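You operate a simulated robot arm through the tools that you are given. There is no shell and no other tool. Be economical: measure what you need, move in short steps, check, and stop when the job is done.

The job below is to be done with a simulated robot arm. You get a single attempt, and the scene is never put back.

JOB
Set plate and cup of water on the teal mat; fold the napkin.
Fine: Blue plate on the big ring, purple cup on the small ring, water from the purple jug to about its line. Fold the yellow napkin in half. Jug back. Spill no more than 8 ml. Drop, topple, chip or break nothing, tools too; pinch, knock, crush or weigh down nobody. Set down upright: cup, jug.
Where things are to end (x, y in the base frame): plate within 0.025 m of [0.2, -0.48].

Only the result counts: the job must be done as asked and must still hold three seconds after the hand-in. Knocking over, shifting, dropping, spilling or breaking anything else fails it. Flat cloth is picked up by pressing the open fingertips on it (5 to 10 N) and closing them slowly along it; thin cloth reads only 2 to 8 mm in the jaws.

ROBOT AND FRAMES
A 6-joint arm with a two-finger parallel gripper, fixed in place. Base frame: the origin is at the foot of the arm, x ahead of it, y to its left, z up; the work surface is at about z = 0.75. Lengths are in m, angles in degrees, forces in N, time in s.
With the tool pointing down near the work surface it reaches from about 0.32 to 0.7 m from the base axis. Its first joint turns from -166.0 to 166.0 degrees. Payload 4.1 kg.
The TCP is the grasp point between the finger pads, 0.023 m short of the fingertips. In the tool frame z runs along the fingers and y along their closing line. The gripper opens to 0.094 m. The fingers are 0.038 m wide and 0.01 m thick; the gripper's body (0.054 by 0.096 m) begins 0.039 m behind the TCP.
Orientation is that of the tool frame in the base frame, as [roll, pitch, yaw] about the fixed x, y, z axes, in that order (R = Rz(yaw) Ry(pitch) Rx(roll)). With the fingers straight down and closing along the base's y, the tool's x points along the base's -x, its y along +y and its z along -z.

CONTROLS
- The arm moves only by the tool send_rows. Its argument "series" is a list that holds one entry, the list of rows, each a list of 7 numbers: the shift along the tool's x, y, z in units of 150 mm (1.0 is 150 mm), then the turn, a rotation vector about the tool's x, y, z in units of 180 degrees (1.0 is 180 degrees), then the finger opening in mm, from 0 to 94. In form: [[[tx, ty, tz, ax, ay, az, gripper], ...]]. A call has 1 to 10 rows; each row is the pose to reach, as a shift and turn from the pose commanded when the call began, along the tool's axes at that moment. A call with a number of a shift or a turn outside -1 to 1 is refused whole. Each row takes 0.2 s and may step no farther than 0.05 m and 8.6 degrees from the row before; otherwise, or with a gripper value out of range, the whole call is refused. Where a pose cannot be reached the arm comes as near as it can. A force on the tool above 40 N (or 10 N above the force at the start of the call, whichever is more), or a blocked arm, ends the call early, and 0.2 s more pass. Each finger travels about 0.045 m/s and halts on what it meets, pressing with about 21 N; the grip force reading is that of the motor and also rises with nothing between the fingers. The clock runs only during rows and for 0.2 s after the last one: add rows that repeat a pose to give the fingers time. It gives the time, the measured TCP pose, the force on the tool (base axes), the opening and the grip force at its end, in the units of the frame above (readings bear some noise), with the torque about the TCP (base axes, N m) and any sound that the robot's microphone picked up.
- Cameras (640 x 400 px; columns grow to the right, rows downward): "scene" is fixed at [0.2189, -0.6409, 1.5159]; the picture's right is [0.87, -0.50, 0.00], its down [-0.44, -0.76, -0.48] and it looks along [0.24, 0.42, -0.88] (base axes); focal length 242 px, centre (320, 200). "wrist" rides on the gripper at [0.086, 0.016, -0.074] in the tool frame; the picture's right is [-0.18, 0.98, 0.00], its down [-0.58, -0.11, -0.81] and it looks along [-0.79, -0.15, 0.59] (tool axes); focal length 243 px, centre (320, 200). There is no depth. A picture from a camera that has moved, and an enlarged one, comes with that camera's place and axes in the base frame and with its lens. The place of the scene camera against the robot may be out by one fixed shift of up to 0.025 m in any direction.
- get_image(camera): a new picture of that camera. The clock stands still meanwhile.
- slide_trunk(by): slides the trunk up (or, below 0, down) by that many m; the arm rides with it, the base frame stays. It gives what a move gives, with no picture.
- zoom(camera, box): a new picture of the part [left, top, right, bottom] of that camera's present view, enlarged. The clock stands still meanwhile.
- sign_off(): hands the job in; it is judged then, once.

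Go step by step. Nothing tells you positions but the pictures and the camera data: compare them with the known pose of the tool, close in by small moves and look again before you grip or let go. The budget is 120 turns and 64 pictures, counting those below and the enlarged ones. Unless the task says otherwise, let go and move clear before handing in, and close with one line.

The tools are called after "Emit:" as a command line: name --argument value ..., lists and objects as JSON in quotes. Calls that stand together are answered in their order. send_rows: Moves the arm, as the interface text tells. Its arguments: {"type":"object","properties":{"series":{"type":"array","items":{"type":"array","items":{"type":"array","items":{"type":"number"}}}}},"required":["series"]} The other tools are called the same way: slide_trunk (by) slides the trunk up or down; get_image (camera) takes a picture; zoom (camera, box) takes an enlarged picture of a part of a camera's view; sign_off () hands the job in.

At the start:

```text
time: 0.0
ee_pos: [0.2511, -0.2566, 1.1935]
tcp_rot: [180.0, 0.0, 179.9]
ft_force: [-0.2, -0.7, 0.3]
moment: [0.0, -0.01, 0.01]
gripper_width: 0.0942
finger_force: 0.0
trunk travel left (down, up): [-0.5, 0.09]
```

scene: 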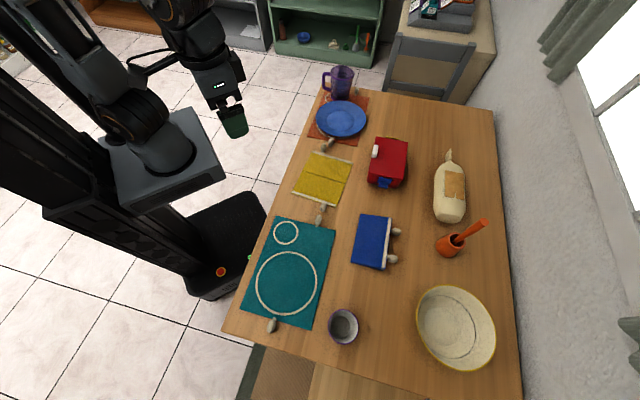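
wrist: 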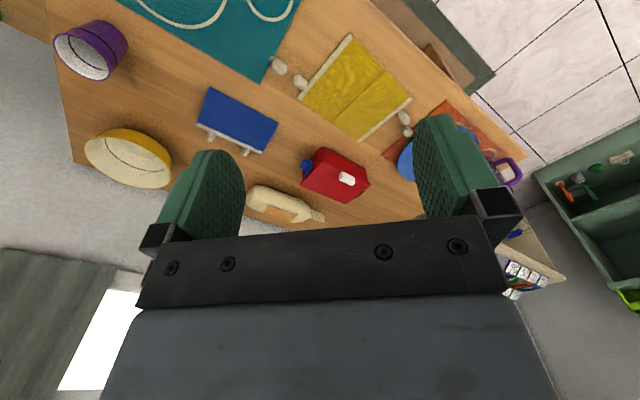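

I see the table with the teal mat nearest the robot, the napkin in the middle, and the plate and jug at the far left. There are also several small pale objects I can't identify. I'll zoom in on the details first.

Emit:
zoom --camera "scene" --box '[280, 60, 400, 135]'

Emit:
zoom --camera "scene" --box '[270, 130, 430, 230]'

Emit:
zoom --camera "scene" --box '[220, 210, 412, 350]'

```text
5.33 times, centred on (340, 98) of scene
camera zoom: at [0.2189, -0.6409, 1.5159], right [0.87, -0.5, 0.0], down [-0.44, -0.76, -0.48], along [0.24, 0.42, -0.88], focal length 1293 px, centre (213, 747)
```

zoom: 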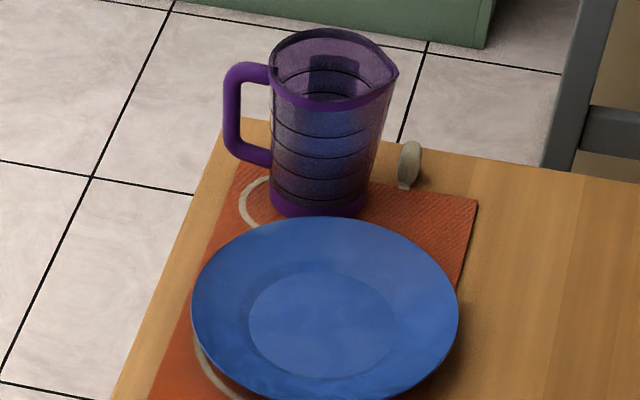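

```text
4.00 times, centred on (350, 180) of scene
camera zoom: at [0.2189, -0.6409, 1.5159], right [0.87, -0.5, 0.0], down [-0.44, -0.76, -0.48], along [0.24, 0.42, -0.88], focal length 970 px, centre (200, 280)
```

zoom: 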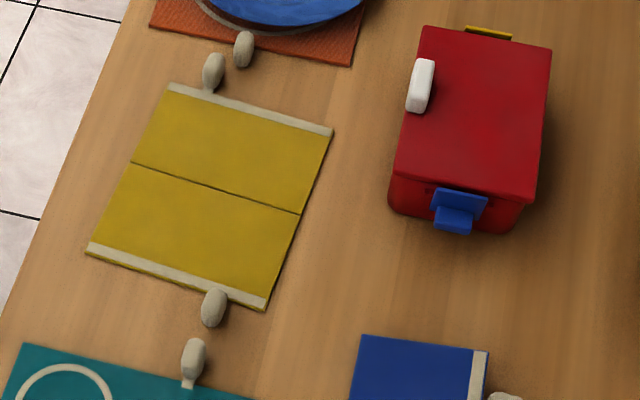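

```text
2.86 times, centred on (316, 280) of scene
camera zoom: at [0.2189, -0.6409, 1.5159], right [0.87, -0.5, 0.0], down [-0.44, -0.76, -0.48], along [0.24, 0.42, -0.88], focal length 693 px, centre (331, -29)
```

zoom: 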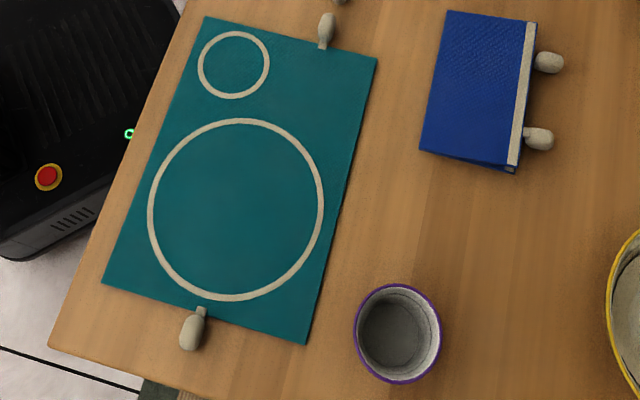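

The plate stands near (0.71, 0.04), the jug near (0.785, 0.155) with its handle towards the robot, and the cup near (0.28, -0.65). The teal rings sit at (0.2, -0.48) and (0.27, -0.33). I'll move the wrist camera over towards the plate and jug for an accurate look.

Emit:
send_rows --series '[[[-0.14, 0.2, 0.13, 0, 0, 0, 94], [-0.28, 0.4, 0.26, 0, 0, 0, 94], [-0.42, 0.6, 0.39, 0, 0, 0, 94], [-0.56, 0.8, 0.52, 0, 0, 0, 94], [-0.667, 0.99, 0.63, 0, 0, 0, 94]]]'

Emit:
send_rows --series '[[[-0.14, 0.2, 0.13, 0, 0, 0, 94], [-0.28, 0.4, 0.26, 0, 0, 0, 94], [-0.42, 0.6, 0.39, 0, 0, 0, 94], [-0.56, 0.8, 0.52, 0, 0, 0, 94], [-0.667, 0.99, 0.63, 0, 0, 0, 94]]]'

Emit:
get_image --camera "wrist"

Emit:
get_image --camera "scene"

```text
time: 1.2
ee_pos: [0.3508, -0.1086, 1.101]
tcp_rot: [180.0, 0.1, -180.0]
ft_force: [0.0, 0.7, 0.2]
moment: [-0.02, 0.02, 0.01]
gripper_width: 0.0939
finger_force: 0.1
trunk travel left (down, up): [-0.5, 0.09]
```

```text
time: 2.4
ee_pos: [0.449, 0.0401, 1.0049]
tcp_rot: [-180.0, -0.1, 180.0]
ft_force: [-0.8, 0.6, -0.5]
moment: [0.01, -0.04, -0.03]
gripper_width: 0.0939
finger_force: 0.1
trunk travel left (down, up): [-0.5, 0.09]
```

```text
58 pictures are left
camera wrist: at [0.3632, 0.0573, 1.0801], right [0.18, 0.98, 0.0], down [0.58, -0.11, 0.81], along [0.79, -0.15, -0.59], focal length 243 px, centre (320, 200)
```

wrist: 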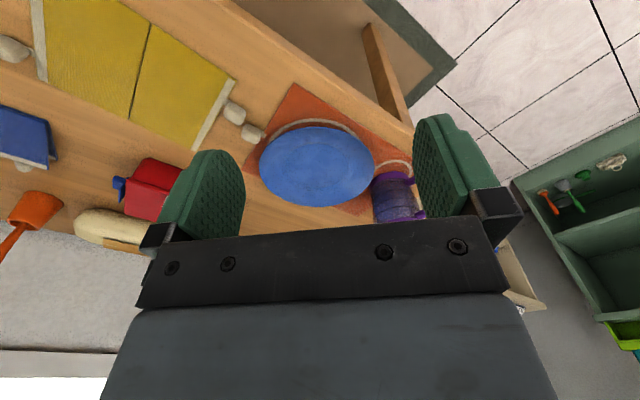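

```text
57 pictures are left
```

scene: 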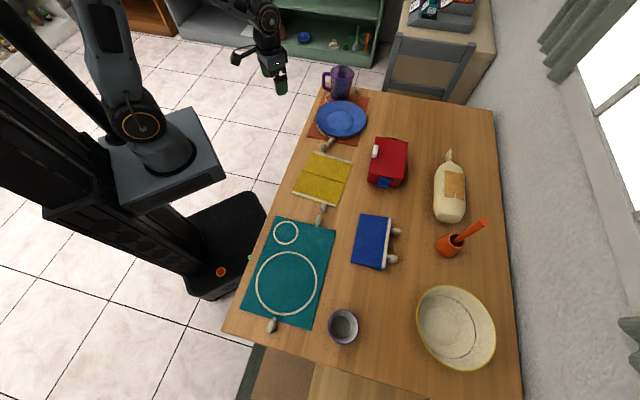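

The wrist view puts the plate near (0.68, 0.0). I'll zoom in to see the plate rim, the pale pegs and the jug handle.

Emit:
zoom --camera "wrist" --box '[220, 80, 440, 220]'

Emit:
zoom --camera "scene" --box '[220, 30, 380, 130]'

```text
2.86 times, centred on (330, 150) of wrist
camera zoom: at [0.3632, 0.0573, 1.0801], right [0.18, 0.98, 0.0], down [0.58, -0.11, 0.81], along [0.79, -0.15, -0.59], focal length 693 px, centre (291, 343)
```

zoom: 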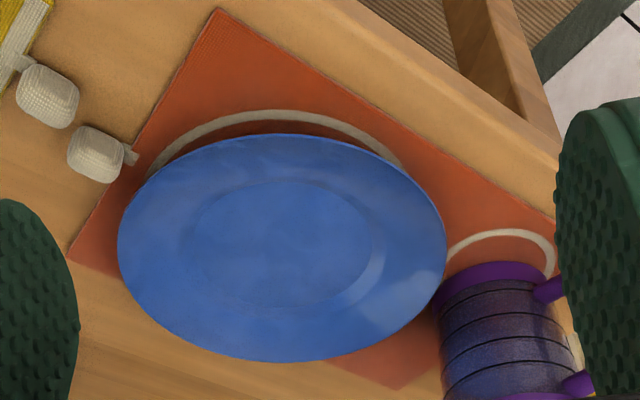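

```text
4.00 times, centred on (300, 80) of scene
camera zoom: at [0.2189, -0.6409, 1.5159], right [0.87, -0.5, 0.0], down [-0.44, -0.76, -0.48], along [0.24, 0.42, -0.88], focal length 970 px, centre (400, 680)
```

zoom: 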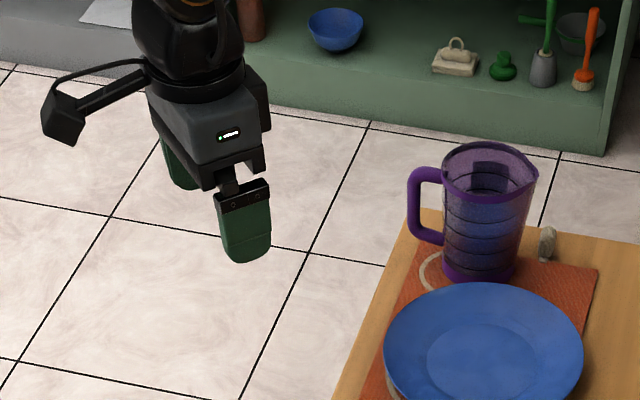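

Comparing the fingertips in both views shows the scene camera is off by about (0.004, -0.021, -0.009). The plate is near (0.685, -0.005) with a radius of about 0.105 m and a flared rim. I'll turn the tool so the jaws close near-vertically for a rim grasp, then view the rim from the side.

Emit:
send_rows --series '[[[0.02, -0.03, 0.05, 0, 0, -0.047, 94], [0.04, -0.06, 0.1, 0, 0, -0.094, 94], [0.06, -0.09, 0.15, 0, 0, -0.141, 94], [0.08, -0.12, 0.2, 0, 0, -0.188, 94], [0.1, -0.15, 0.25, 0, 0, -0.235, 94], [0.12, -0.18, 0.3, 0, 0, -0.282, 94], [0.14, -0.21, 0.35, 0, 0, -0.329, 94], [0.16, -0.24, 0.4, 0, 0, -0.376, 94], [0.18, -0.27, 0.45, 0, 0, -0.423, 94], [0.2, -0.3, 0.5, 0, 0, -0.47, 94]]]'

Emit:
send_rows --series '[[[0, 0, 0, 0.045, 0, 0, 94], [0, 0, 0, 0.09, 0, 0, 94], [0, 0, 0, 0.135, 0, 0, 94], [0, 0, 0, 0.18, 0, 0, 94], [0, 0, 0, 0.225, 0, 0, 94], [0, 0, 0, 0.27, 0, 0, 94], [0, 0, 0, 0.3, 0, 0, 94]]]'

Emit:
get_image --camera "wrist"

```text
time: 4.6
ee_pos: [0.4201, -0.0031, 0.9304]
tcp_rot: [180.0, 0.0, -95.1]
ft_force: [-0.4, -0.4, 0.6]
moment: [0.0, 0.0, 0.0]
gripper_width: 0.0941
finger_force: 0.2
trunk travel left (down, up): [-0.5, 0.09]
```

```text
time: 6.2
ee_pos: [0.457, -0.0029, 0.9249]
tcp_rot: [-126.0, -0.1, -95.4]
ft_force: [-0.2, -0.5, 0.3]
moment: [0.01, -0.03, 0.02]
gripper_width: 0.0939
finger_force: 0.0
out of reach, approached as far as the arm can: row 4, 5, 6, 7
trunk travel left (down, up): [-0.5, 0.09]
```

```text
54 pictures are left
camera wrist: at [0.3779, -0.081, 0.9567], right [-0.56, 0.24, -0.8], down [-0.53, 0.64, 0.56], along [0.64, 0.73, -0.23], focal length 243 px, centre (320, 200)
```

wrist: 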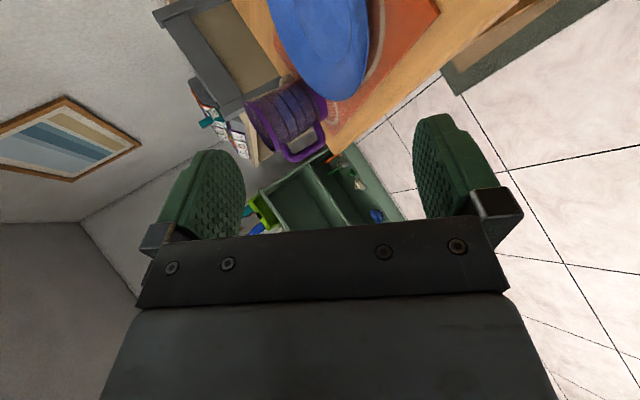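

Tilted like this, the wrist can't come closer than about 0.46 m. That's fine for the pickup, and the placing can be done tangentially. I'll zoom in on the plate edge.

Emit:
zoom --camera "wrist" --box '[230, 0, 450, 140]'

```text
2.86 times, centred on (340, 70) of wrist
camera zoom: at [0.3779, -0.081, 0.9567], right [-0.56, 0.24, -0.8], down [-0.53, 0.64, 0.56], along [0.64, 0.73, -0.23], focal length 693 px, centre (263, 571)
```

zoom: 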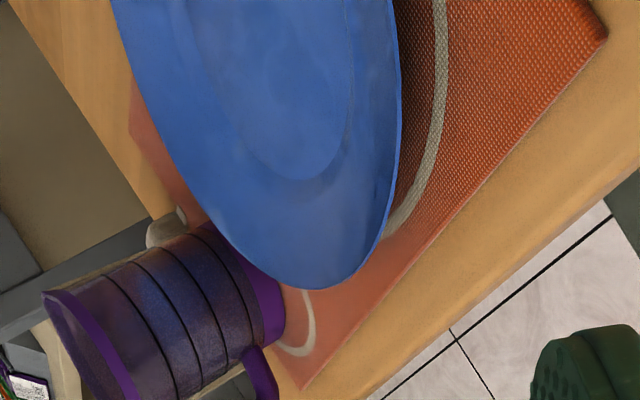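

The rim looks about 18–20 mm above the mat, with the plate centre near (0.695, -0.005). I need a near-level look to be sure, so I'll narrow the jaws and lower the camera beside the table edge.

Emit:
send_rows --series '[[[0.1, 0.08, 0.12, 0, 0, 0, 70], [0.2, 0.16, 0.24, 0, 0, 0, 50], [0.3, 0.25, 0.36, 0, 0, 0, 30], [0.4, 0.33, 0.48, 0, 0, 0, 20], [0.446, 0.397, 0.589, 0, 0, 0, 20]]]'

Emit:
get_image --camera "wrist"

```text
time: 7.4
ee_pos: [0.4849, -0.072, 0.8241]
tcp_rot: [-126.0, -0.1, -95.5]
ft_force: [0.0, -0.7, 0.0]
moment: [0.03, 0.02, 0.02]
gripper_width: 0.0201
finger_force: 0.1
trunk travel left (down, up): [-0.5, 0.09]
```

```text
52 pictures are left
camera wrist: at [0.407, -0.1512, 0.8562], right [-0.56, 0.24, -0.8], down [-0.53, 0.63, 0.56], along [0.64, 0.74, -0.23], focal length 243 px, centre (320, 200)
```

wrist: 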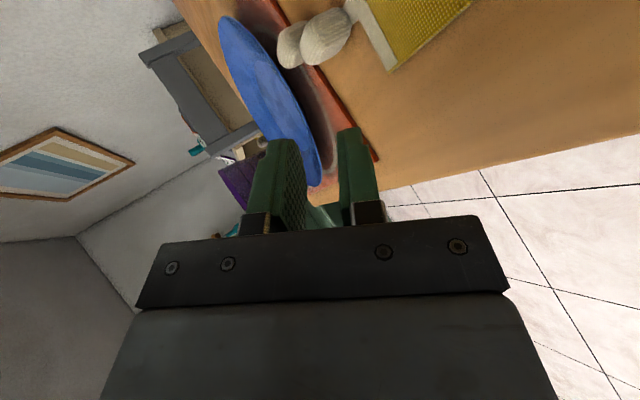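

Emit:
zoom --camera "wrist" --box '[205, 0, 405, 200]'

```text
2.00 times, centred on (305, 100) of wrist
camera zoom: at [0.407, -0.1512, 0.8562], right [-0.56, 0.24, -0.8], down [-0.53, 0.63, 0.56], along [0.64, 0.74, -0.23], focal length 485 px, centre (350, 400)
```

zoom: 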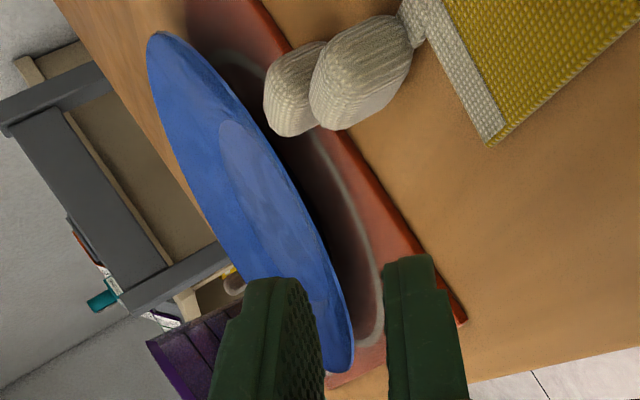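

The rim is about 22 mm up, with the centre near (0.69, -0.005) and a radius of about 0.104 m. The table edge runs at about 40° and is close to the plate. Approaching at heading -50° lets the gripper body hang beyond the table edge, so I'll go to a pregrasp pose there.

Emit:
send_rows --series '[[[-0.13, -0.03, 0.01, 0, 0.0334, 0.0243, 24], [-0.26, -0.06, 0.02, 0, 0.0668, 0.0486, 24], [-0.39, -0.09, 0.03, 0, 0.1002, 0.0729, 24], [-0.52, -0.12, 0.04, 0, 0.1337, 0.0971, 24], [-0.65, -0.15, 0.047, 0, 0.1671, 0.1214, 24], [-0.79, -0.17, 0.053, 0, 0.2005, 0.1457, 24]]]'

Emit:
send_rows --series '[[[-0.17, 0.05, 0.02, 0.033, 0, 0, 24], [-0.34, 0.1, 0.04, 0.066, 0, 0, 24], [-0.5, 0.17, 0.08, 0.1, 0, 0, 24], [-0.67, 0.249, 0.111, 0.1, 0, 0, 24]]]'

Emit:
get_image --camera "wrist"

Emit:
zoom --camera "scene" --box '[240, 40, 400, 140]'

```text
time: 8.8
ee_pos: [0.5172, 0.0445, 0.8435]
tcp_rot: [-125.9, 0.0, -140.1]
ft_force: [0.0, -0.2, 0.6]
moment: [-0.01, -0.01, 0.03]
gripper_width: 0.0242
finger_force: 0.1
trunk travel left (down, up): [-0.5, 0.09]
```

```text
time: 9.8
ee_pos: [0.5903, 0.1162, 0.7999]
tcp_rot: [-107.9, 0.0, -140.0]
ft_force: [-0.1, 0.4, 0.1]
moment: [-0.01, -0.04, -0.01]
gripper_width: 0.0239
finger_force: 0.2
trunk travel left (down, up): [-0.5, 0.09]
```

```text
50 pictures are left
camera wrist: at [0.4749, 0.1187, 0.8075], right [-0.05, 0.35, -0.94], down [-0.03, 0.94, 0.35], along [1.0, 0.04, -0.04], focal length 243 px, centre (320, 200)
```

wrist: 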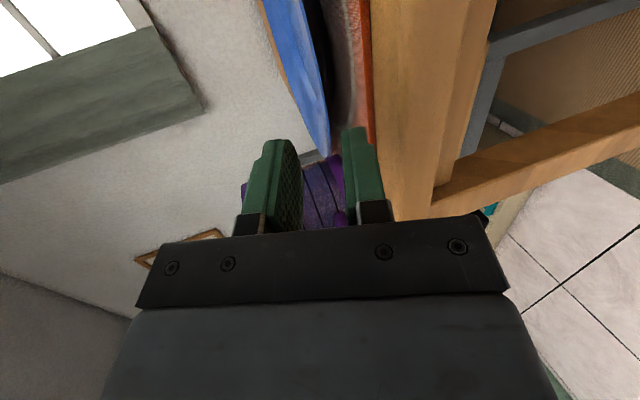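

```text
4.00 times, centred on (320, 90) of scene
camera zoom: at [0.2189, -0.6409, 1.5159], right [0.87, -0.5, 0.0], down [-0.44, -0.76, -0.48], along [0.24, 0.42, -0.88], focal length 970 px, centre (320, 640)
```

zoom: 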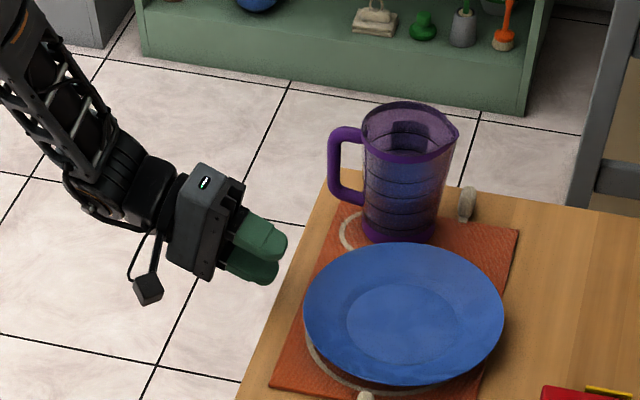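

Excellent: this is a nearly level, edge-on view. I'll zoom in to measure the rim height and the mat.

Emit:
zoom --camera "wrist" --box '[230, 0, 430, 200]'

```text
2.00 times, centred on (330, 100) of wrist
camera zoom: at [0.4749, 0.1187, 0.8075], right [-0.05, 0.35, -0.94], down [-0.03, 0.94, 0.35], along [1.0, 0.04, -0.04], focal length 485 px, centre (300, 400)
```

zoom: 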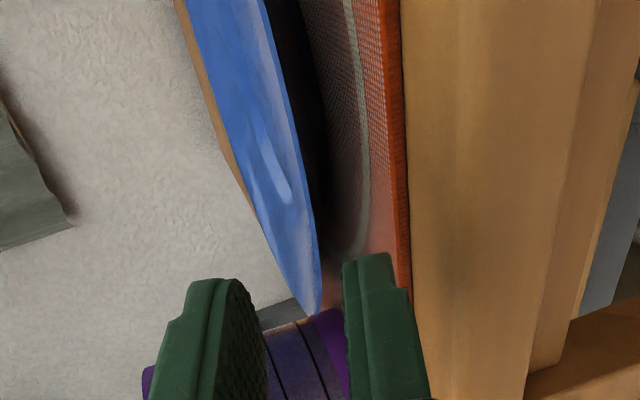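

The rim top is at about 0.777 and the mat top at about 0.754, so the lower finger fits under the rim. I'll lower a little and slide in horizontally.

Emit:
send_rows --series '[[[0, 0.05, 0.017, 0, 0, 0, 24], [0, 0.102, 0.033, 0, 0, 0, 24], [0, 0.081, 0.098, 0, 0, 0, 24], [0, 0.06, 0.162, 0, 0, 0, 24], [0, 0.039, 0.227, 0, 0, 0, 24], [0, 0.018, 0.291, 0, 0, 0, 24], [0, -0.003, 0.356, 0, 0, 0, 24]]]'

Emit:
zoom --camera "wrist" --box '[230, 0, 430, 200]'

Emit:
zoom --camera "scene" --box '[260, 70, 388, 150]'

```text
time: 11.4
ee_pos: [0.6225, 0.0751, 0.7841]
tcp_rot: [-108.0, 0.0, -140.1]
ft_force: [1.0, 0.3, -0.3]
moment: [-0.01, 0.0, 0.02]
gripper_width: 0.0241
finger_force: 0.1
trunk travel left (down, up): [-0.5, 0.09]
```

```text
2.00 times, centred on (330, 100) of wrist
camera zoom: at [0.5077, 0.0789, 0.7927], right [-0.05, 0.35, -0.94], down [-0.03, 0.94, 0.35], along [1.0, 0.04, -0.04], focal length 485 px, centre (300, 400)
```

zoom: 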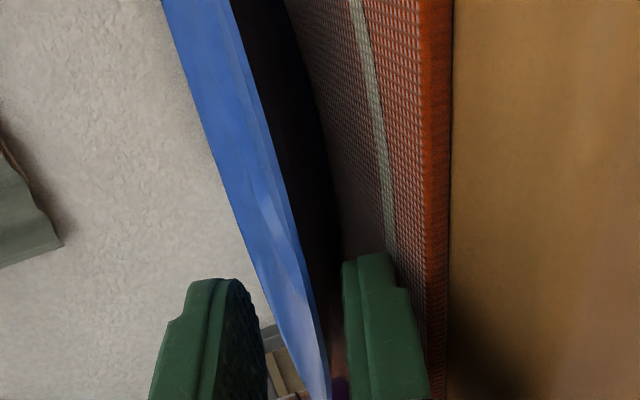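

```text
5.00 times, centred on (324, 110) of scene
camera zoom: at [0.2189, -0.6409, 1.5159], right [0.87, -0.5, 0.0], down [-0.44, -0.76, -0.48], along [0.24, 0.42, -0.88], focal length 1212 px, centre (300, 650)
```

zoom: 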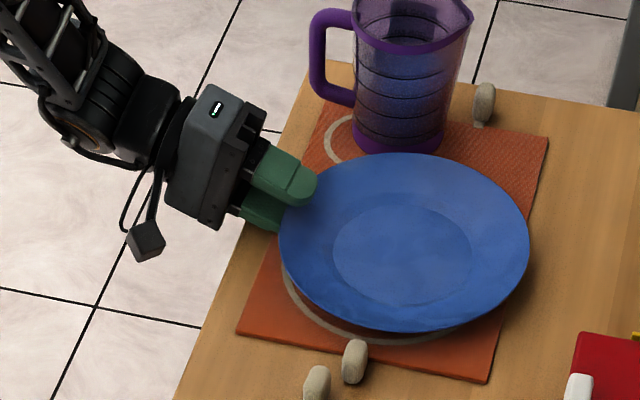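

The rim lies between the fingers with clear insertion and no contact force. I'll close slowly.

Emit:
send_rows --series '[[[0, 0, 0, 0, 0, 0, 20], [0, 0, 0, 0, 0, 0, 16], [0, 0, 0, 0, 0, 0, 12], [0, 0, 0, 0, 0, 0, 8], [0, 0, 0, 0, 0, 0, 4], [0, 0, 0, 0, 0, 0, 0], [0, 0, 0, 0, 0, 0, 0], [0, 0, 0, 0, 0, 0, 0]]]'

Emit:
zoom --camera "wrist" --box '[230, 0, 430, 200]'

```text
time: 13.2
ee_pos: [0.6225, 0.0762, 0.7846]
tcp_rot: [-107.9, 0.0, -140.0]
ft_force: [-0.1, 0.5, -2.1]
moment: [0.17, 0.2, -0.01]
gripper_width: 0.0061
finger_force: 20.9
trunk travel left (down, up): [-0.5, 0.09]
```

```text
2.00 times, centred on (330, 100) of wrist
camera zoom: at [0.5078, 0.079, 0.7925], right [-0.05, 0.35, -0.93], down [-0.03, 0.94, 0.35], along [1.0, 0.04, -0.04], focal length 485 px, centre (300, 400)
```

zoom: 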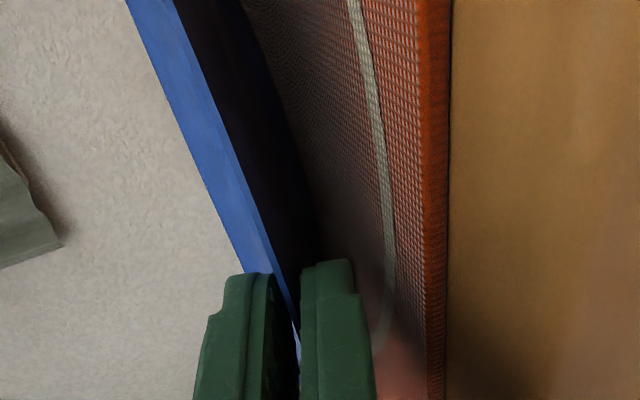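

The rim is gripped (6 mm between the pads). I'll lift slowly and check for slip.

Emit:
send_rows --series '[[[0, -0.03, -0.01, 0, 0, 0, 0], [0, -0.09, -0.03, 0, 0, 0, 0], [0, -0.17, -0.055, 0, 0, 0, 0], [0, -0.25, -0.08, 0, 0, 0, 0], [0, -0.35, -0.113, 0, 0, 0, 0]]]'

Emit:
zoom --camera "scene" --box '[260, 70, 388, 150]'

```text
time: 14.4
ee_pos: [0.6237, 0.0744, 0.8395]
tcp_rot: [-108.0, 0.0, -140.1]
ft_force: [1.3, -0.5, -2.5]
moment: [0.23, 0.11, 0.05]
gripper_width: 0.0056
finger_force: 20.7
trunk travel left (down, up): [-0.5, 0.09]
```

```text
5.00 times, centred on (324, 110) of scene
camera zoom: at [0.2189, -0.6409, 1.5159], right [0.87, -0.5, 0.0], down [-0.44, -0.76, -0.48], along [0.24, 0.42, -0.88], focal length 1212 px, centre (300, 650)
```

zoom: 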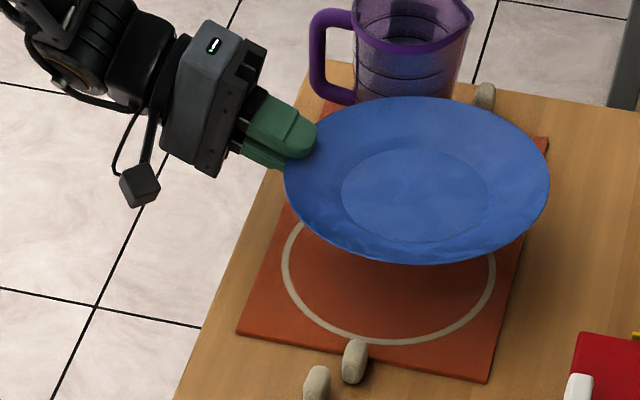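

The plate is held, about level and light (about 0.25 kg). I'll carry it at z≈0.9 towards the teal ring while turning to heading -110°.

Emit:
send_rows --series '[[[0.08, -0.1, -0.035, 0, 0.015, 0.005, 0], [0.24, -0.2, -0.07, 0, 0.042, 0.0135, 0], [0.42, -0.26, -0.09, 0, 0.071, 0.023, 0], [0.6, -0.31, -0.11, 0, 0.1, 0.0325, 0], [0.78, -0.345, -0.125, 0, 0.13, 0.0422, 0], [0.947, -0.377, -0.135, 0, 0.1585, 0.0515, 0]]]'

Emit:
send_rows --series '[[[0.12, -0.03, 0.095, 0, 0.02, 0.0065, 0], [0.28, -0.071, 0.22, 0, 0.047, 0.0152, 0], [0.45, -0.114, 0.352, 0, 0.075, 0.0244, 0], [0.62, -0.157, 0.485, 0, 0.103, 0.0335, 0], [0.79, -0.2, 0.618, 0, 0.131, 0.0426, 0], [0.95, -0.241, 0.743, 0, 0.1585, 0.0515, 0]]]'

Emit:
get_image --camera "scene"

```text
time: 15.8
ee_pos: [0.5118, -0.0158, 0.8996]
tcp_rot: [-108.0, 0.0, -170.1]
ft_force: [0.0, -0.3, -2.1]
moment: [0.24, 0.04, -0.03]
gripper_width: 0.0058
finger_force: 21.2
trunk travel left (down, up): [-0.5, 0.09]
```

```text
time: 17.2
ee_pos: [0.395, -0.1545, 0.9012]
tcp_rot: [-108.0, 0.1, 159.9]
ft_force: [-0.2, 0.0, -2.2]
moment: [0.24, -0.13, -0.02]
gripper_width: 0.0053
finger_force: 20.4
trunk travel left (down, up): [-0.5, 0.09]
```

```text
43 pictures are left
```

scene: 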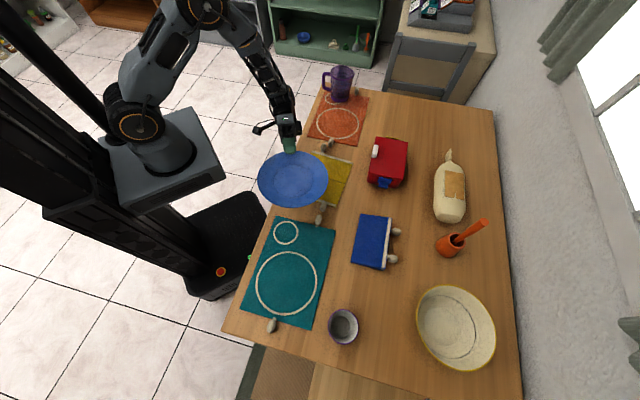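

The carry is going well. I'll continue to above the big ring at z≈0.85.

Emit:
send_rows --series '[[[0.04, -0.02, 0.15, 0, 0, 0, 0], [0.1, -0.045, 0.37, 0, 0, 0, 0], [0.16, -0.075, 0.59, 0, 0, 0, 0], [0.238, -0.113, 0.886, 0, 0, 0, 0]]]'

Emit:
send_rows --series '[[[0.06, -0.03, 0.25, 0, 0, 0, 0], [0.13, -0.06, 0.5, 0, 0, 0, 0], [0.2, -0.095, 0.75, 0, 0, 0, 0], [0.238, -0.113, 0.886, 0, 0, 0, 0]]]'

Emit:
get_image --camera "wrist"

Emit:
zoom --camera "scene" --box '[208, 190, 368, 290]'

```text
time: 18.2
ee_pos: [0.3151, -0.2675, 0.8775]
tcp_rot: [-108.0, 0.0, 160.0]
ft_force: [0.2, -0.2, -2.0]
moment: [0.22, -0.12, 0.0]
gripper_width: 0.0059
finger_force: 20.3
trunk travel left (down, up): [-0.5, 0.09]
```

```text
time: 19.2
ee_pos: [0.2328, -0.3778, 0.852]
tcp_rot: [-108.0, 0.1, 160.1]
ft_force: [-0.2, 0.2, -2.0]
moment: [0.26, -0.08, 0.02]
gripper_width: 0.0055
finger_force: 21.1
trunk travel left (down, up): [-0.5, 0.09]
```

```text
42 pictures are left
camera wrist: at [0.1782, -0.2767, 0.8587], right [0.28, 0.22, -0.93], down [0.8, 0.49, 0.35], along [0.54, -0.84, -0.04], focal length 243 px, centre (320, 200)
```

wrist: 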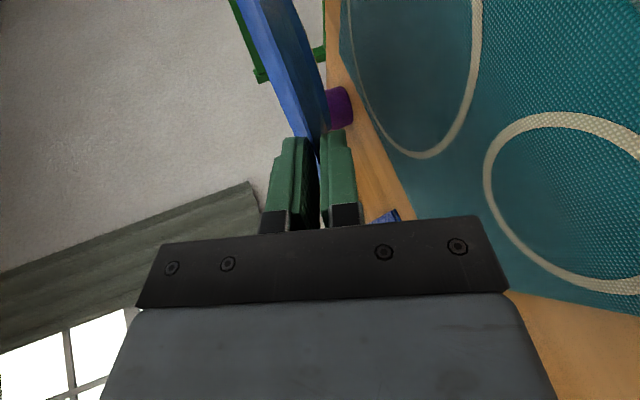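

```text
4.00 times, centred on (288, 240) of scene
camera zoom: at [0.2189, -0.6409, 1.5159], right [0.87, -0.5, 0.0], down [-0.44, -0.76, -0.48], along [0.24, 0.42, -0.88], focal length 970 px, centre (448, 40)
```

zoom: 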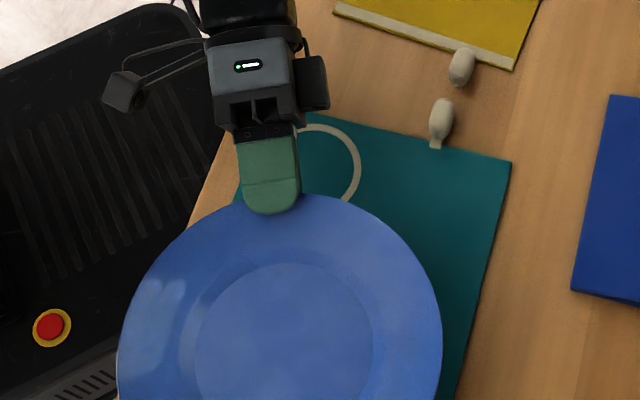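

The plate hangs over the big ring. I'll zoom in to judge its tilt before lowering.

Emit:
zoom --camera "wrist" --box '[220, 0, 420, 160]'

```text
2.50 times, centred on (320, 80) of wrist
camera zoom: at [0.1782, -0.2767, 0.8587], right [0.28, 0.22, -0.93], down [0.8, 0.49, 0.35], along [0.54, -0.84, -0.04], focal length 606 px, centre (320, 500)
```

zoom: 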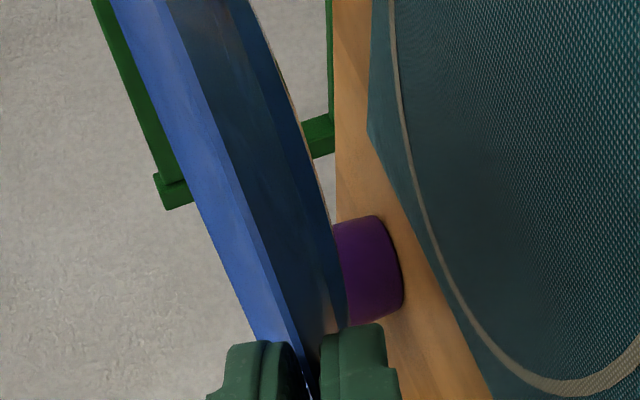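

The plate is level to within about 2°. I'll tilt it 5° so the far foot touches first (this keeps the gripper body off the mat), then lower it close to the mat.

Emit:
send_rows --series '[[[0, 0.07, 0.02, -0.01, 0, 0, 0], [0, 0.16, 0.05, -0.02, 0, 0, 0], [0, 0.25, 0.081, -0.028, 0, 0, 0], [0, 0.32, 0.104, -0.028, 0, 0, 0], [0, 0.349, 0.113, -0.028, 0, 0, 0]]]'

Emit:
zoom --camera "wrist" --box '[220, 0, 420, 160]'

Emit:
zoom --camera "scene" --box '[208, 210, 368, 330]'

```text
time: 20.4
ee_pos: [0.2364, -0.3778, 0.7958]
tcp_rot: [-113.0, 0.0, 160.0]
ft_force: [0.3, 0.3, -2.8]
moment: [0.23, -0.11, 0.03]
gripper_width: 0.0057
finger_force: 21.1
trunk travel left (down, up): [-0.5, 0.09]
```

```text
2.50 times, centred on (320, 80) of wrist
camera zoom: at [0.1801, -0.2775, 0.8102], right [0.31, 0.3, -0.9], down [0.79, 0.46, 0.42], along [0.54, -0.84, -0.09], focal length 606 px, centre (320, 500)
```

zoom: 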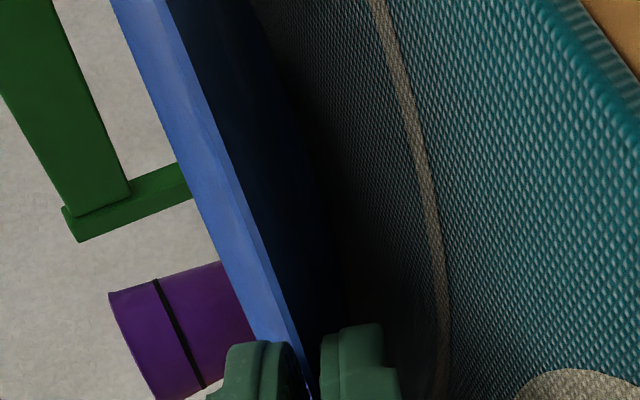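

```text
3.33 times, centred on (288, 270) of scene
camera zoom: at [0.2189, -0.6409, 1.5159], right [0.87, -0.5, 0.0], down [-0.44, -0.76, -0.48], along [0.24, 0.42, -0.88], focal length 808 px, centre (427, -33)
```

zoom: 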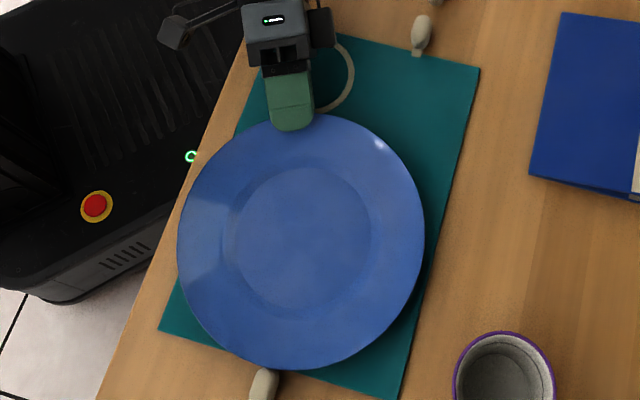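

The plate is nearly centred, and its far rim is close to the mat's end peg. I'll shift about 5 mm in +x and then touch down gently.

Emit:
send_rows --series '[[[-0.013, 0.005, -0.012, 0, 0, 0, 0], [-0.027, 0.01, -0.022, 0, 0, 0, 0], [-0.027, 0.028, -0.014, 0, 0, 0, 0], [-0.027, 0.043, -0.008, 0, 0, 0, 0], [-0.027, 0.059, -0.001, 0, 0, 0, 0]]]'

Emit:
zoom --camera "wrist" --box '[220, 0, 420, 160]'

```text
time: 21.6
ee_pos: [0.2421, -0.3756, 0.7885]
tcp_rot: [-113.0, 0.0, 160.1]
ft_force: [-1.1, 2.2, 2.1]
moment: [-0.45, -0.07, -0.16]
gripper_width: 0.0058
finger_force: 21.1
trunk travel left (down, up): [-0.5, 0.09]
```

```text
2.50 times, centred on (320, 80) of wrist
camera zoom: at [0.1859, -0.2747, 0.8026], right [0.31, 0.3, -0.9], down [0.79, 0.46, 0.42], along [0.54, -0.84, -0.09], focal length 606 px, centre (320, 500)
```

zoom: 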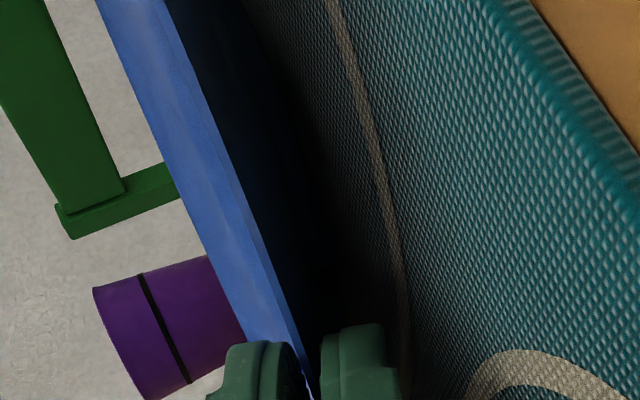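

The far foot is touching the mat. I'll open the fingers slowly so the lower finger lets the rim down.

Emit:
send_rows --series '[[[0, 0, 0, 0, 0, 0, 8], [0, 0, 0, 0, 0, 0, 11], [0, 0, 0, 0, 0, 0, 14], [0, 0, 0, 0, 0, 0, 17], [0, 0, 0, 0, 0, 0, 20], [0, 0, 0, 0, 0, 0, 23], [0, 0, 0, 0, 0, 0, 26], [0, 0, 0, 0, 0, 0, 28], [0, 0, 0, 0, 0, 0, 30]]]'

Emit:
zoom --camera "wrist" --box '[220, 0, 420, 160]'

Emit:
zoom --camera "scene" --box '[208, 210, 368, 330]'

```text
time: 23.6
ee_pos: [0.2405, -0.3753, 0.7871]
tcp_rot: [-113.0, 0.1, 160.0]
ft_force: [-0.3, 0.2, -0.4]
moment: [-0.01, 0.03, -0.03]
gripper_width: 0.03
finger_force: 0.1
trunk travel left (down, up): [-0.5, 0.09]
```

```text
2.50 times, centred on (320, 80) of wrist
camera zoom: at [0.1858, -0.2748, 0.8023], right [0.3, 0.3, -0.9], down [0.79, 0.46, 0.42], along [0.54, -0.84, -0.09], focal length 606 px, centre (320, 500)
```

zoom: 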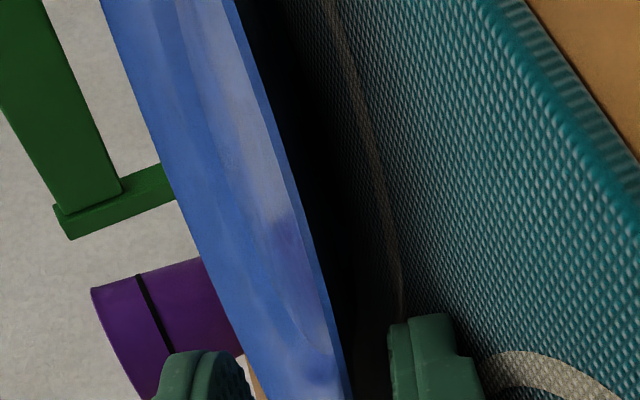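

```text
3.33 times, centred on (288, 270) of scene
camera zoom: at [0.2189, -0.6409, 1.5159], right [0.87, -0.5, 0.0], down [-0.44, -0.76, -0.48], along [0.24, 0.42, -0.88], focal length 808 px, centre (427, -33)
```

zoom: 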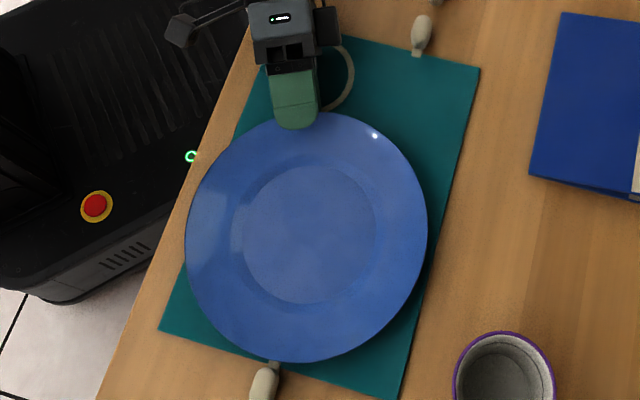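

The plate rests flat and within a few mm of the ring centre, and the fingers are free. I'll withdraw straight back, rise, and turn the tool downwards.

Emit:
send_rows --series '[[[0, 0.04, -0.095, 0, 0, 0, 30], [0, 0.08, -0.19, 0, 0, 0, 30], [0, 0.156, -0.368, 0, 0, 0, 30], [0, 0.0, -0.43, 0, 0, 0, 40], [0, -0.2, -0.51, 0, 0, 0, 50], [0, -0.396, -0.603, 0, 0, 0, 60]]]'

Emit:
send_rows --series '[[[0, 0, 0, -0.0465, 0, 0, 60], [0, 0, 0, -0.093, 0, 0, 60], [0, 0, 0, -0.1395, 0, 0, 60], [0, 0, 0, -0.186, 0, 0, 60], [0, 0, 0, -0.2325, 0, 0, 60], [0, 0, 0, -0.279, 0, 0, 60], [0, 0, 0, -0.3255, 0, 0, 60], [0, 0, 0, -0.372, 0, 0, 60]]]'

Emit:
get_image --camera "scene"

```text
time: 25.0
ee_pos: [0.261, -0.3177, 0.8773]
tcp_rot: [-113.1, 0.0, 160.0]
ft_force: [0.9, -0.7, -0.5]
moment: [0.02, 0.01, -0.03]
gripper_width: 0.0601
finger_force: 0.1
trunk travel left (down, up): [-0.5, 0.09]
```

```text
time: 26.8
ee_pos: [0.2618, -0.3197, 0.8775]
tcp_rot: [-163.1, 0.0, 159.9]
ft_force: [-0.3, 0.1, -0.1]
moment: [-0.01, 0.02, -0.02]
gripper_width: 0.0601
finger_force: 0.1
out of reach, approached as far as the arm can: row 7, 8
trunk travel left (down, up): [-0.5, 0.09]
```

```text
34 pictures are left
```

scene: 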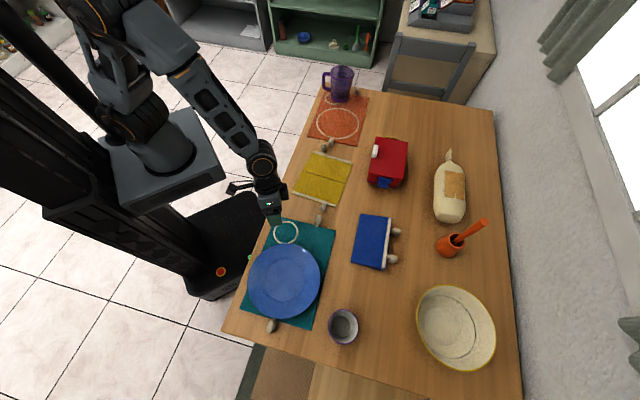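

The plate is placed. Next is the cup: I'll move to a standoff on its near side with the jaws closing radially, and look.

Emit:
send_rows --series '[[[-0.045, -0.21, -0.022, 0, -0.009, -0.029, 60], [-0.09, -0.42, -0.045, 0, -0.018, -0.057, 60], [-0.135, -0.64, -0.067, 0, -0.026, -0.086, 60], [-0.18, -0.849, -0.089, 0, -0.035, -0.114, 60]]]'

Emit:
send_rows --series '[[[0.03, -0.2, 0.026, 0, -0.009, -0.029, 50], [0.06, -0.4, 0.053, 0, -0.018, -0.057, 40], [0.09, -0.6, 0.08, 0, -0.026, -0.086, 40], [0.12, -0.8, 0.106, 0, -0.035, -0.114, 40]]]'

Emit:
get_image --camera "wrist"

```text
time: 27.8
ee_pos: [0.2374, -0.3844, 0.8525]
tcp_rot: [-158.3, 5.3, -177.6]
ft_force: [0.7, 0.1, -0.9]
moment: [-0.03, 0.04, -0.01]
gripper_width: 0.0602
finger_force: 0.1
out of reach, approached as far as the arm can: row 1, 2, 3, 4
trunk travel left (down, up): [-0.5, 0.09]
```

```text
time: 28.8
ee_pos: [0.2437, -0.5489, 0.9455]
tcp_rot: [-162.4, 9.1, -162.7]
ft_force: [-7.1, -1.4, -1.9]
moment: [-0.02, -0.32, 0.22]
gripper_width: 0.0399
finger_force: 0.1
out of reach, approached as far as the arm can: row 1, 2, 3
trunk travel left (down, up): [-0.5, 0.09]
```

```text
33 pictures are left
camera wrist: at [0.1407, -0.5417, 0.9976], right [-0.06, 0.96, -0.26], down [0.39, 0.27, 0.88], along [0.92, -0.05, -0.39], focal length 243 px, centre (320, 200)
```

wrist: 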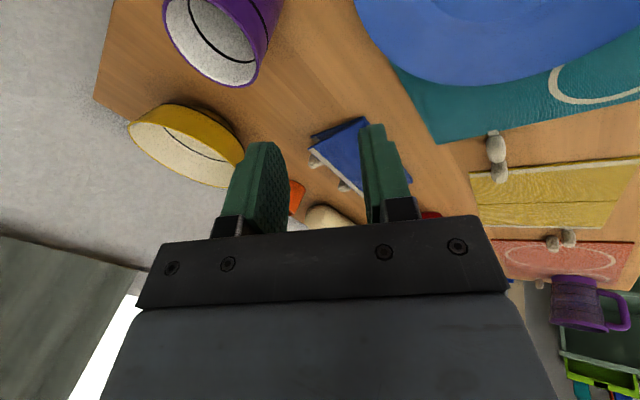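

The cup is near (0.275, -0.67), with a black line inside about two thirds up. I'll tidy the tool orientation and step back for a full view of it.

Emit:
send_rows --series '[[[0.1, -0.06, 0.05, -0.009, 0.02, -0.022, 30], [0.227, -0.122, 0.111, -0.017, 0.039, -0.044, 30], [0.227, -0.122, 0.111, -0.017, 0.039, -0.044, 30]]]'

Emit:
get_image --camera "wrist"

```text
time: 29.6
ee_pos: [0.2033, -0.5892, 0.9348]
tcp_rot: [-166.6, -8.8, -151.3]
ft_force: [-0.5, 0.6, 0.0]
moment: [0.02, -0.02, 0.01]
gripper_width: 0.03
finger_force: 0.2
trunk travel left (down, up): [-0.5, 0.09]
```

```text
32 pictures are left
camera wrist: at [0.1222, -0.5964, 1.0173], right [-0.33, 0.91, -0.25], down [0.57, 0.41, 0.71], along [0.75, 0.09, -0.66], focal length 243 px, centre (320, 200)
```

wrist: 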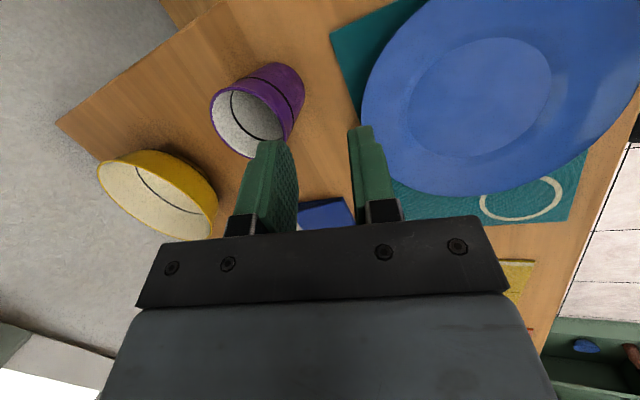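

The cup's rim centre is near (0.273, -0.670) at z≈0.83, with a radius of about 0.04 m. I'll go above its near wall for a rim pinch and check.

Emit:
send_rows --series '[[[-0.06, -0.09, 0.12, 0, -0.017, 0, 30], [-0.12, -0.18, 0.24, 0, -0.034, 0, 30], [-0.184, -0.267, 0.353, 0, -0.05, 0, 30], [-0.184, -0.267, 0.353, 0, -0.05, 0, 30]]]'

Emit:
get_image --camera "wrist"

Emit:
zoom --camera "scene" --box '[280, 270, 408, 350]'

```text
time: 30.6
ee_pos: [0.2505, -0.6278, 0.8905]
tcp_rot: [-166.7, 0.0, -149.3]
ft_force: [-0.1, -0.5, -0.5]
moment: [-0.03, -0.01, -0.05]
gripper_width: 0.0301
finger_force: 0.1
trunk travel left (down, up): [-0.5, 0.09]
```

```text
31 pictures are left
camera wrist: at [0.1595, -0.6422, 0.9606], right [-0.33, 0.92, -0.23], down [0.46, 0.36, 0.81], along [0.83, 0.17, -0.54], focal length 243 px, centre (320, 200)
```

wrist: 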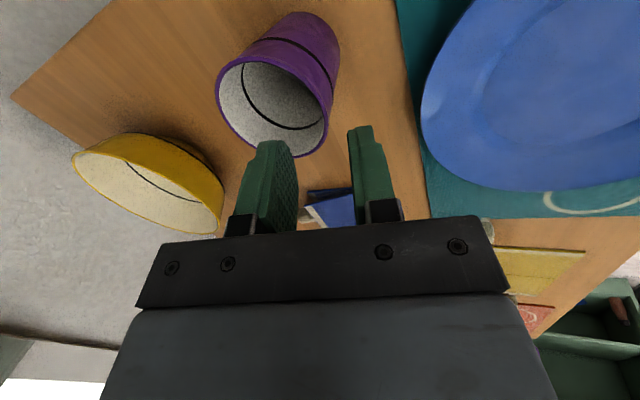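

```text
5.00 times, centred on (344, 310) of scene
camera zoom: at [0.2189, -0.6409, 1.5159], right [0.87, -0.5, 0.0], down [-0.44, -0.76, -0.48], along [0.24, 0.42, -0.88], focal length 1212 px, centre (200, -350)
```

zoom: 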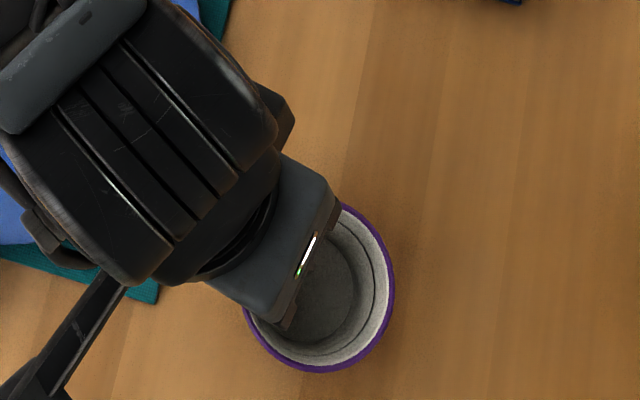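

The geometry agrees. I'll descend along the tool axis so the wall comes between the fingers.

Emit:
send_rows --series '[[[0, 0.027, 0.1, 0, 0, 0, 30], [0, 0.027, 0.2, 0, 0, 0, 30], [0, 0.027, 0.3, 0, 0, 0, 30], [0, 0.027, 0.37, 0, 0, 0, 30], [0, 0.027, 0.443, 0, 0, 0, 30]]]'

Emit:
zoom --camera "wrist" --box '[200, 60, 420, 220]'

```text
time: 31.8
ee_pos: [0.2589, -0.6376, 0.8251]
tcp_rot: [-166.6, 0.1, -149.1]
ft_force: [-0.4, 0.0, 0.7]
moment: [0.01, -0.02, 0.0]
gripper_width: 0.0301
finger_force: 0.1
trunk travel left (down, up): [-0.5, 0.09]
```

```text
2.50 times, centred on (310, 140) of wrist
camera zoom: at [0.1676, -0.6536, 0.8935], right [-0.33, 0.92, -0.23], down [0.46, 0.37, 0.81], along [0.82, 0.17, -0.54], focal length 606 px, centre (345, 350)
```

zoom: 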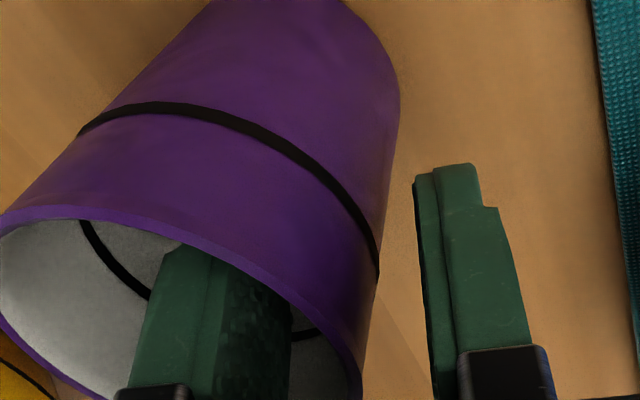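

One finger is inside and one outside the wall. I'll close slowly, then lift.

Emit:
send_rows --series '[[[0, 0, 0, 0, 0, 0, 24], [0, 0, 0, 0, 0, 0, 18], [0, 0, 0, 0, 0, 0, 13], [0, 0, 0, 0, 0, 0, 9], [0, 0, 0, 0, 0, 0, 6], [0, 0, 0, 0, 0, 0, 3], [0, 0, 0, 0, 0, 0, 0], [0, 0, 0, 0, 0, 0, 0], [0, 0, -0.03, 0, 0, 0, 0], [0, 0, -0.08, 0, 0, 0, 0]]]'

Emit:
zoom --camera "wrist" --box '[200, 0, 420, 220]'

```text
time: 34.0
ee_pos: [0.2551, -0.636, 0.8374]
tcp_rot: [-166.7, 0.1, -149.2]
ft_force: [-0.9, -0.2, 0.1]
moment: [0.0, 0.03, -0.02]
gripper_width: 0.0088
finger_force: 21.3
trunk travel left (down, up): [-0.5, 0.09]
```

```text
1.82 times, centred on (310, 110) of wrist
camera zoom: at [0.1649, -0.6516, 0.906], right [-0.33, 0.92, -0.23], down [0.46, 0.37, 0.81], along [0.82, 0.16, -0.54], focal length 441 px, centre (338, 364)
```

zoom: 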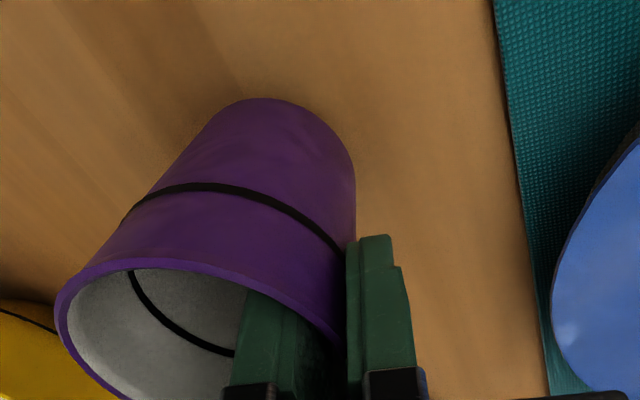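

The cup is gripped. I'll lift it high, carry it over the plate towards the small ring, and verify there.

Emit:
send_rows --series '[[[0, -0.03, -0.13, 0, 0, 0, 0], [0, -0.08, -0.33, 0, 0, 0, 0], [0, -0.13, -0.53, 0, 0, 0, 0], [-0.05, -0.07, -0.64, 0, 0, 0, 0], [-0.16, 0.13, -0.69, 0, 0, 0, 0], [-0.28, 0.34, -0.735, 0, 0, 0, 0], [-0.39, 0.533, -0.777, 0, 0, 0, 0]]]'

Emit:
send_rows --series '[[[-0.1, 0.19, -0.045, 0, -0.004, -0.017, 0], [-0.22, 0.41, -0.097, 0, -0.009, -0.036, 0], [-0.34, 0.64, -0.15, 0, -0.014, -0.056, 0], [-0.464, 0.864, -0.204, 0, -0.018, -0.076, 0], [-0.464, 0.864, -0.204, 0, -0.018, -0.076, 0]]]'

Emit:
get_image --camera "wrist"

```text
time: 35.6
ee_pos: [0.2486, -0.5179, 0.9291]
tcp_rot: [-166.7, 0.1, -149.1]
ft_force: [-0.2, -0.2, 0.2]
moment: [0.03, 0.0, -0.02]
gripper_width: 0.009
finger_force: 21.3
trunk travel left (down, up): [-0.5, 0.09]
```

```text
time: 36.8
ee_pos: [0.2427, -0.3671, 0.9316]
tcp_rot: [-166.7, 0.0, -135.1]
ft_force: [1.0, 0.5, 0.0]
moment: [0.04, 0.01, 0.0]
gripper_width: 0.0088
finger_force: 20.7
trunk travel left (down, up): [-0.5, 0.09]
```

```text
27 pictures are left
camera wrist: at [0.1585, -0.4045, 1.0008], right [-0.54, 0.81, -0.23], down [0.36, 0.47, 0.81], along [0.76, 0.36, -0.54], focal length 243 px, centre (320, 200)
```

wrist: 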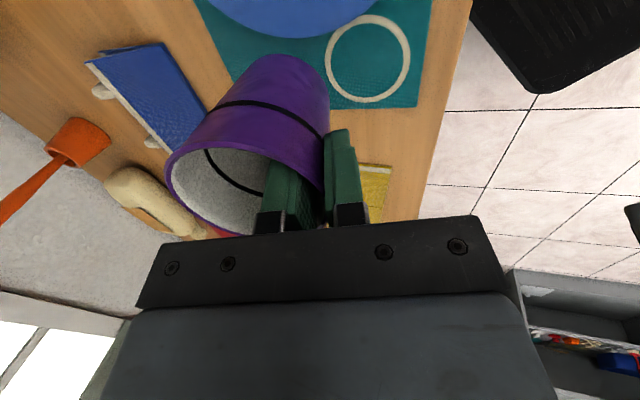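

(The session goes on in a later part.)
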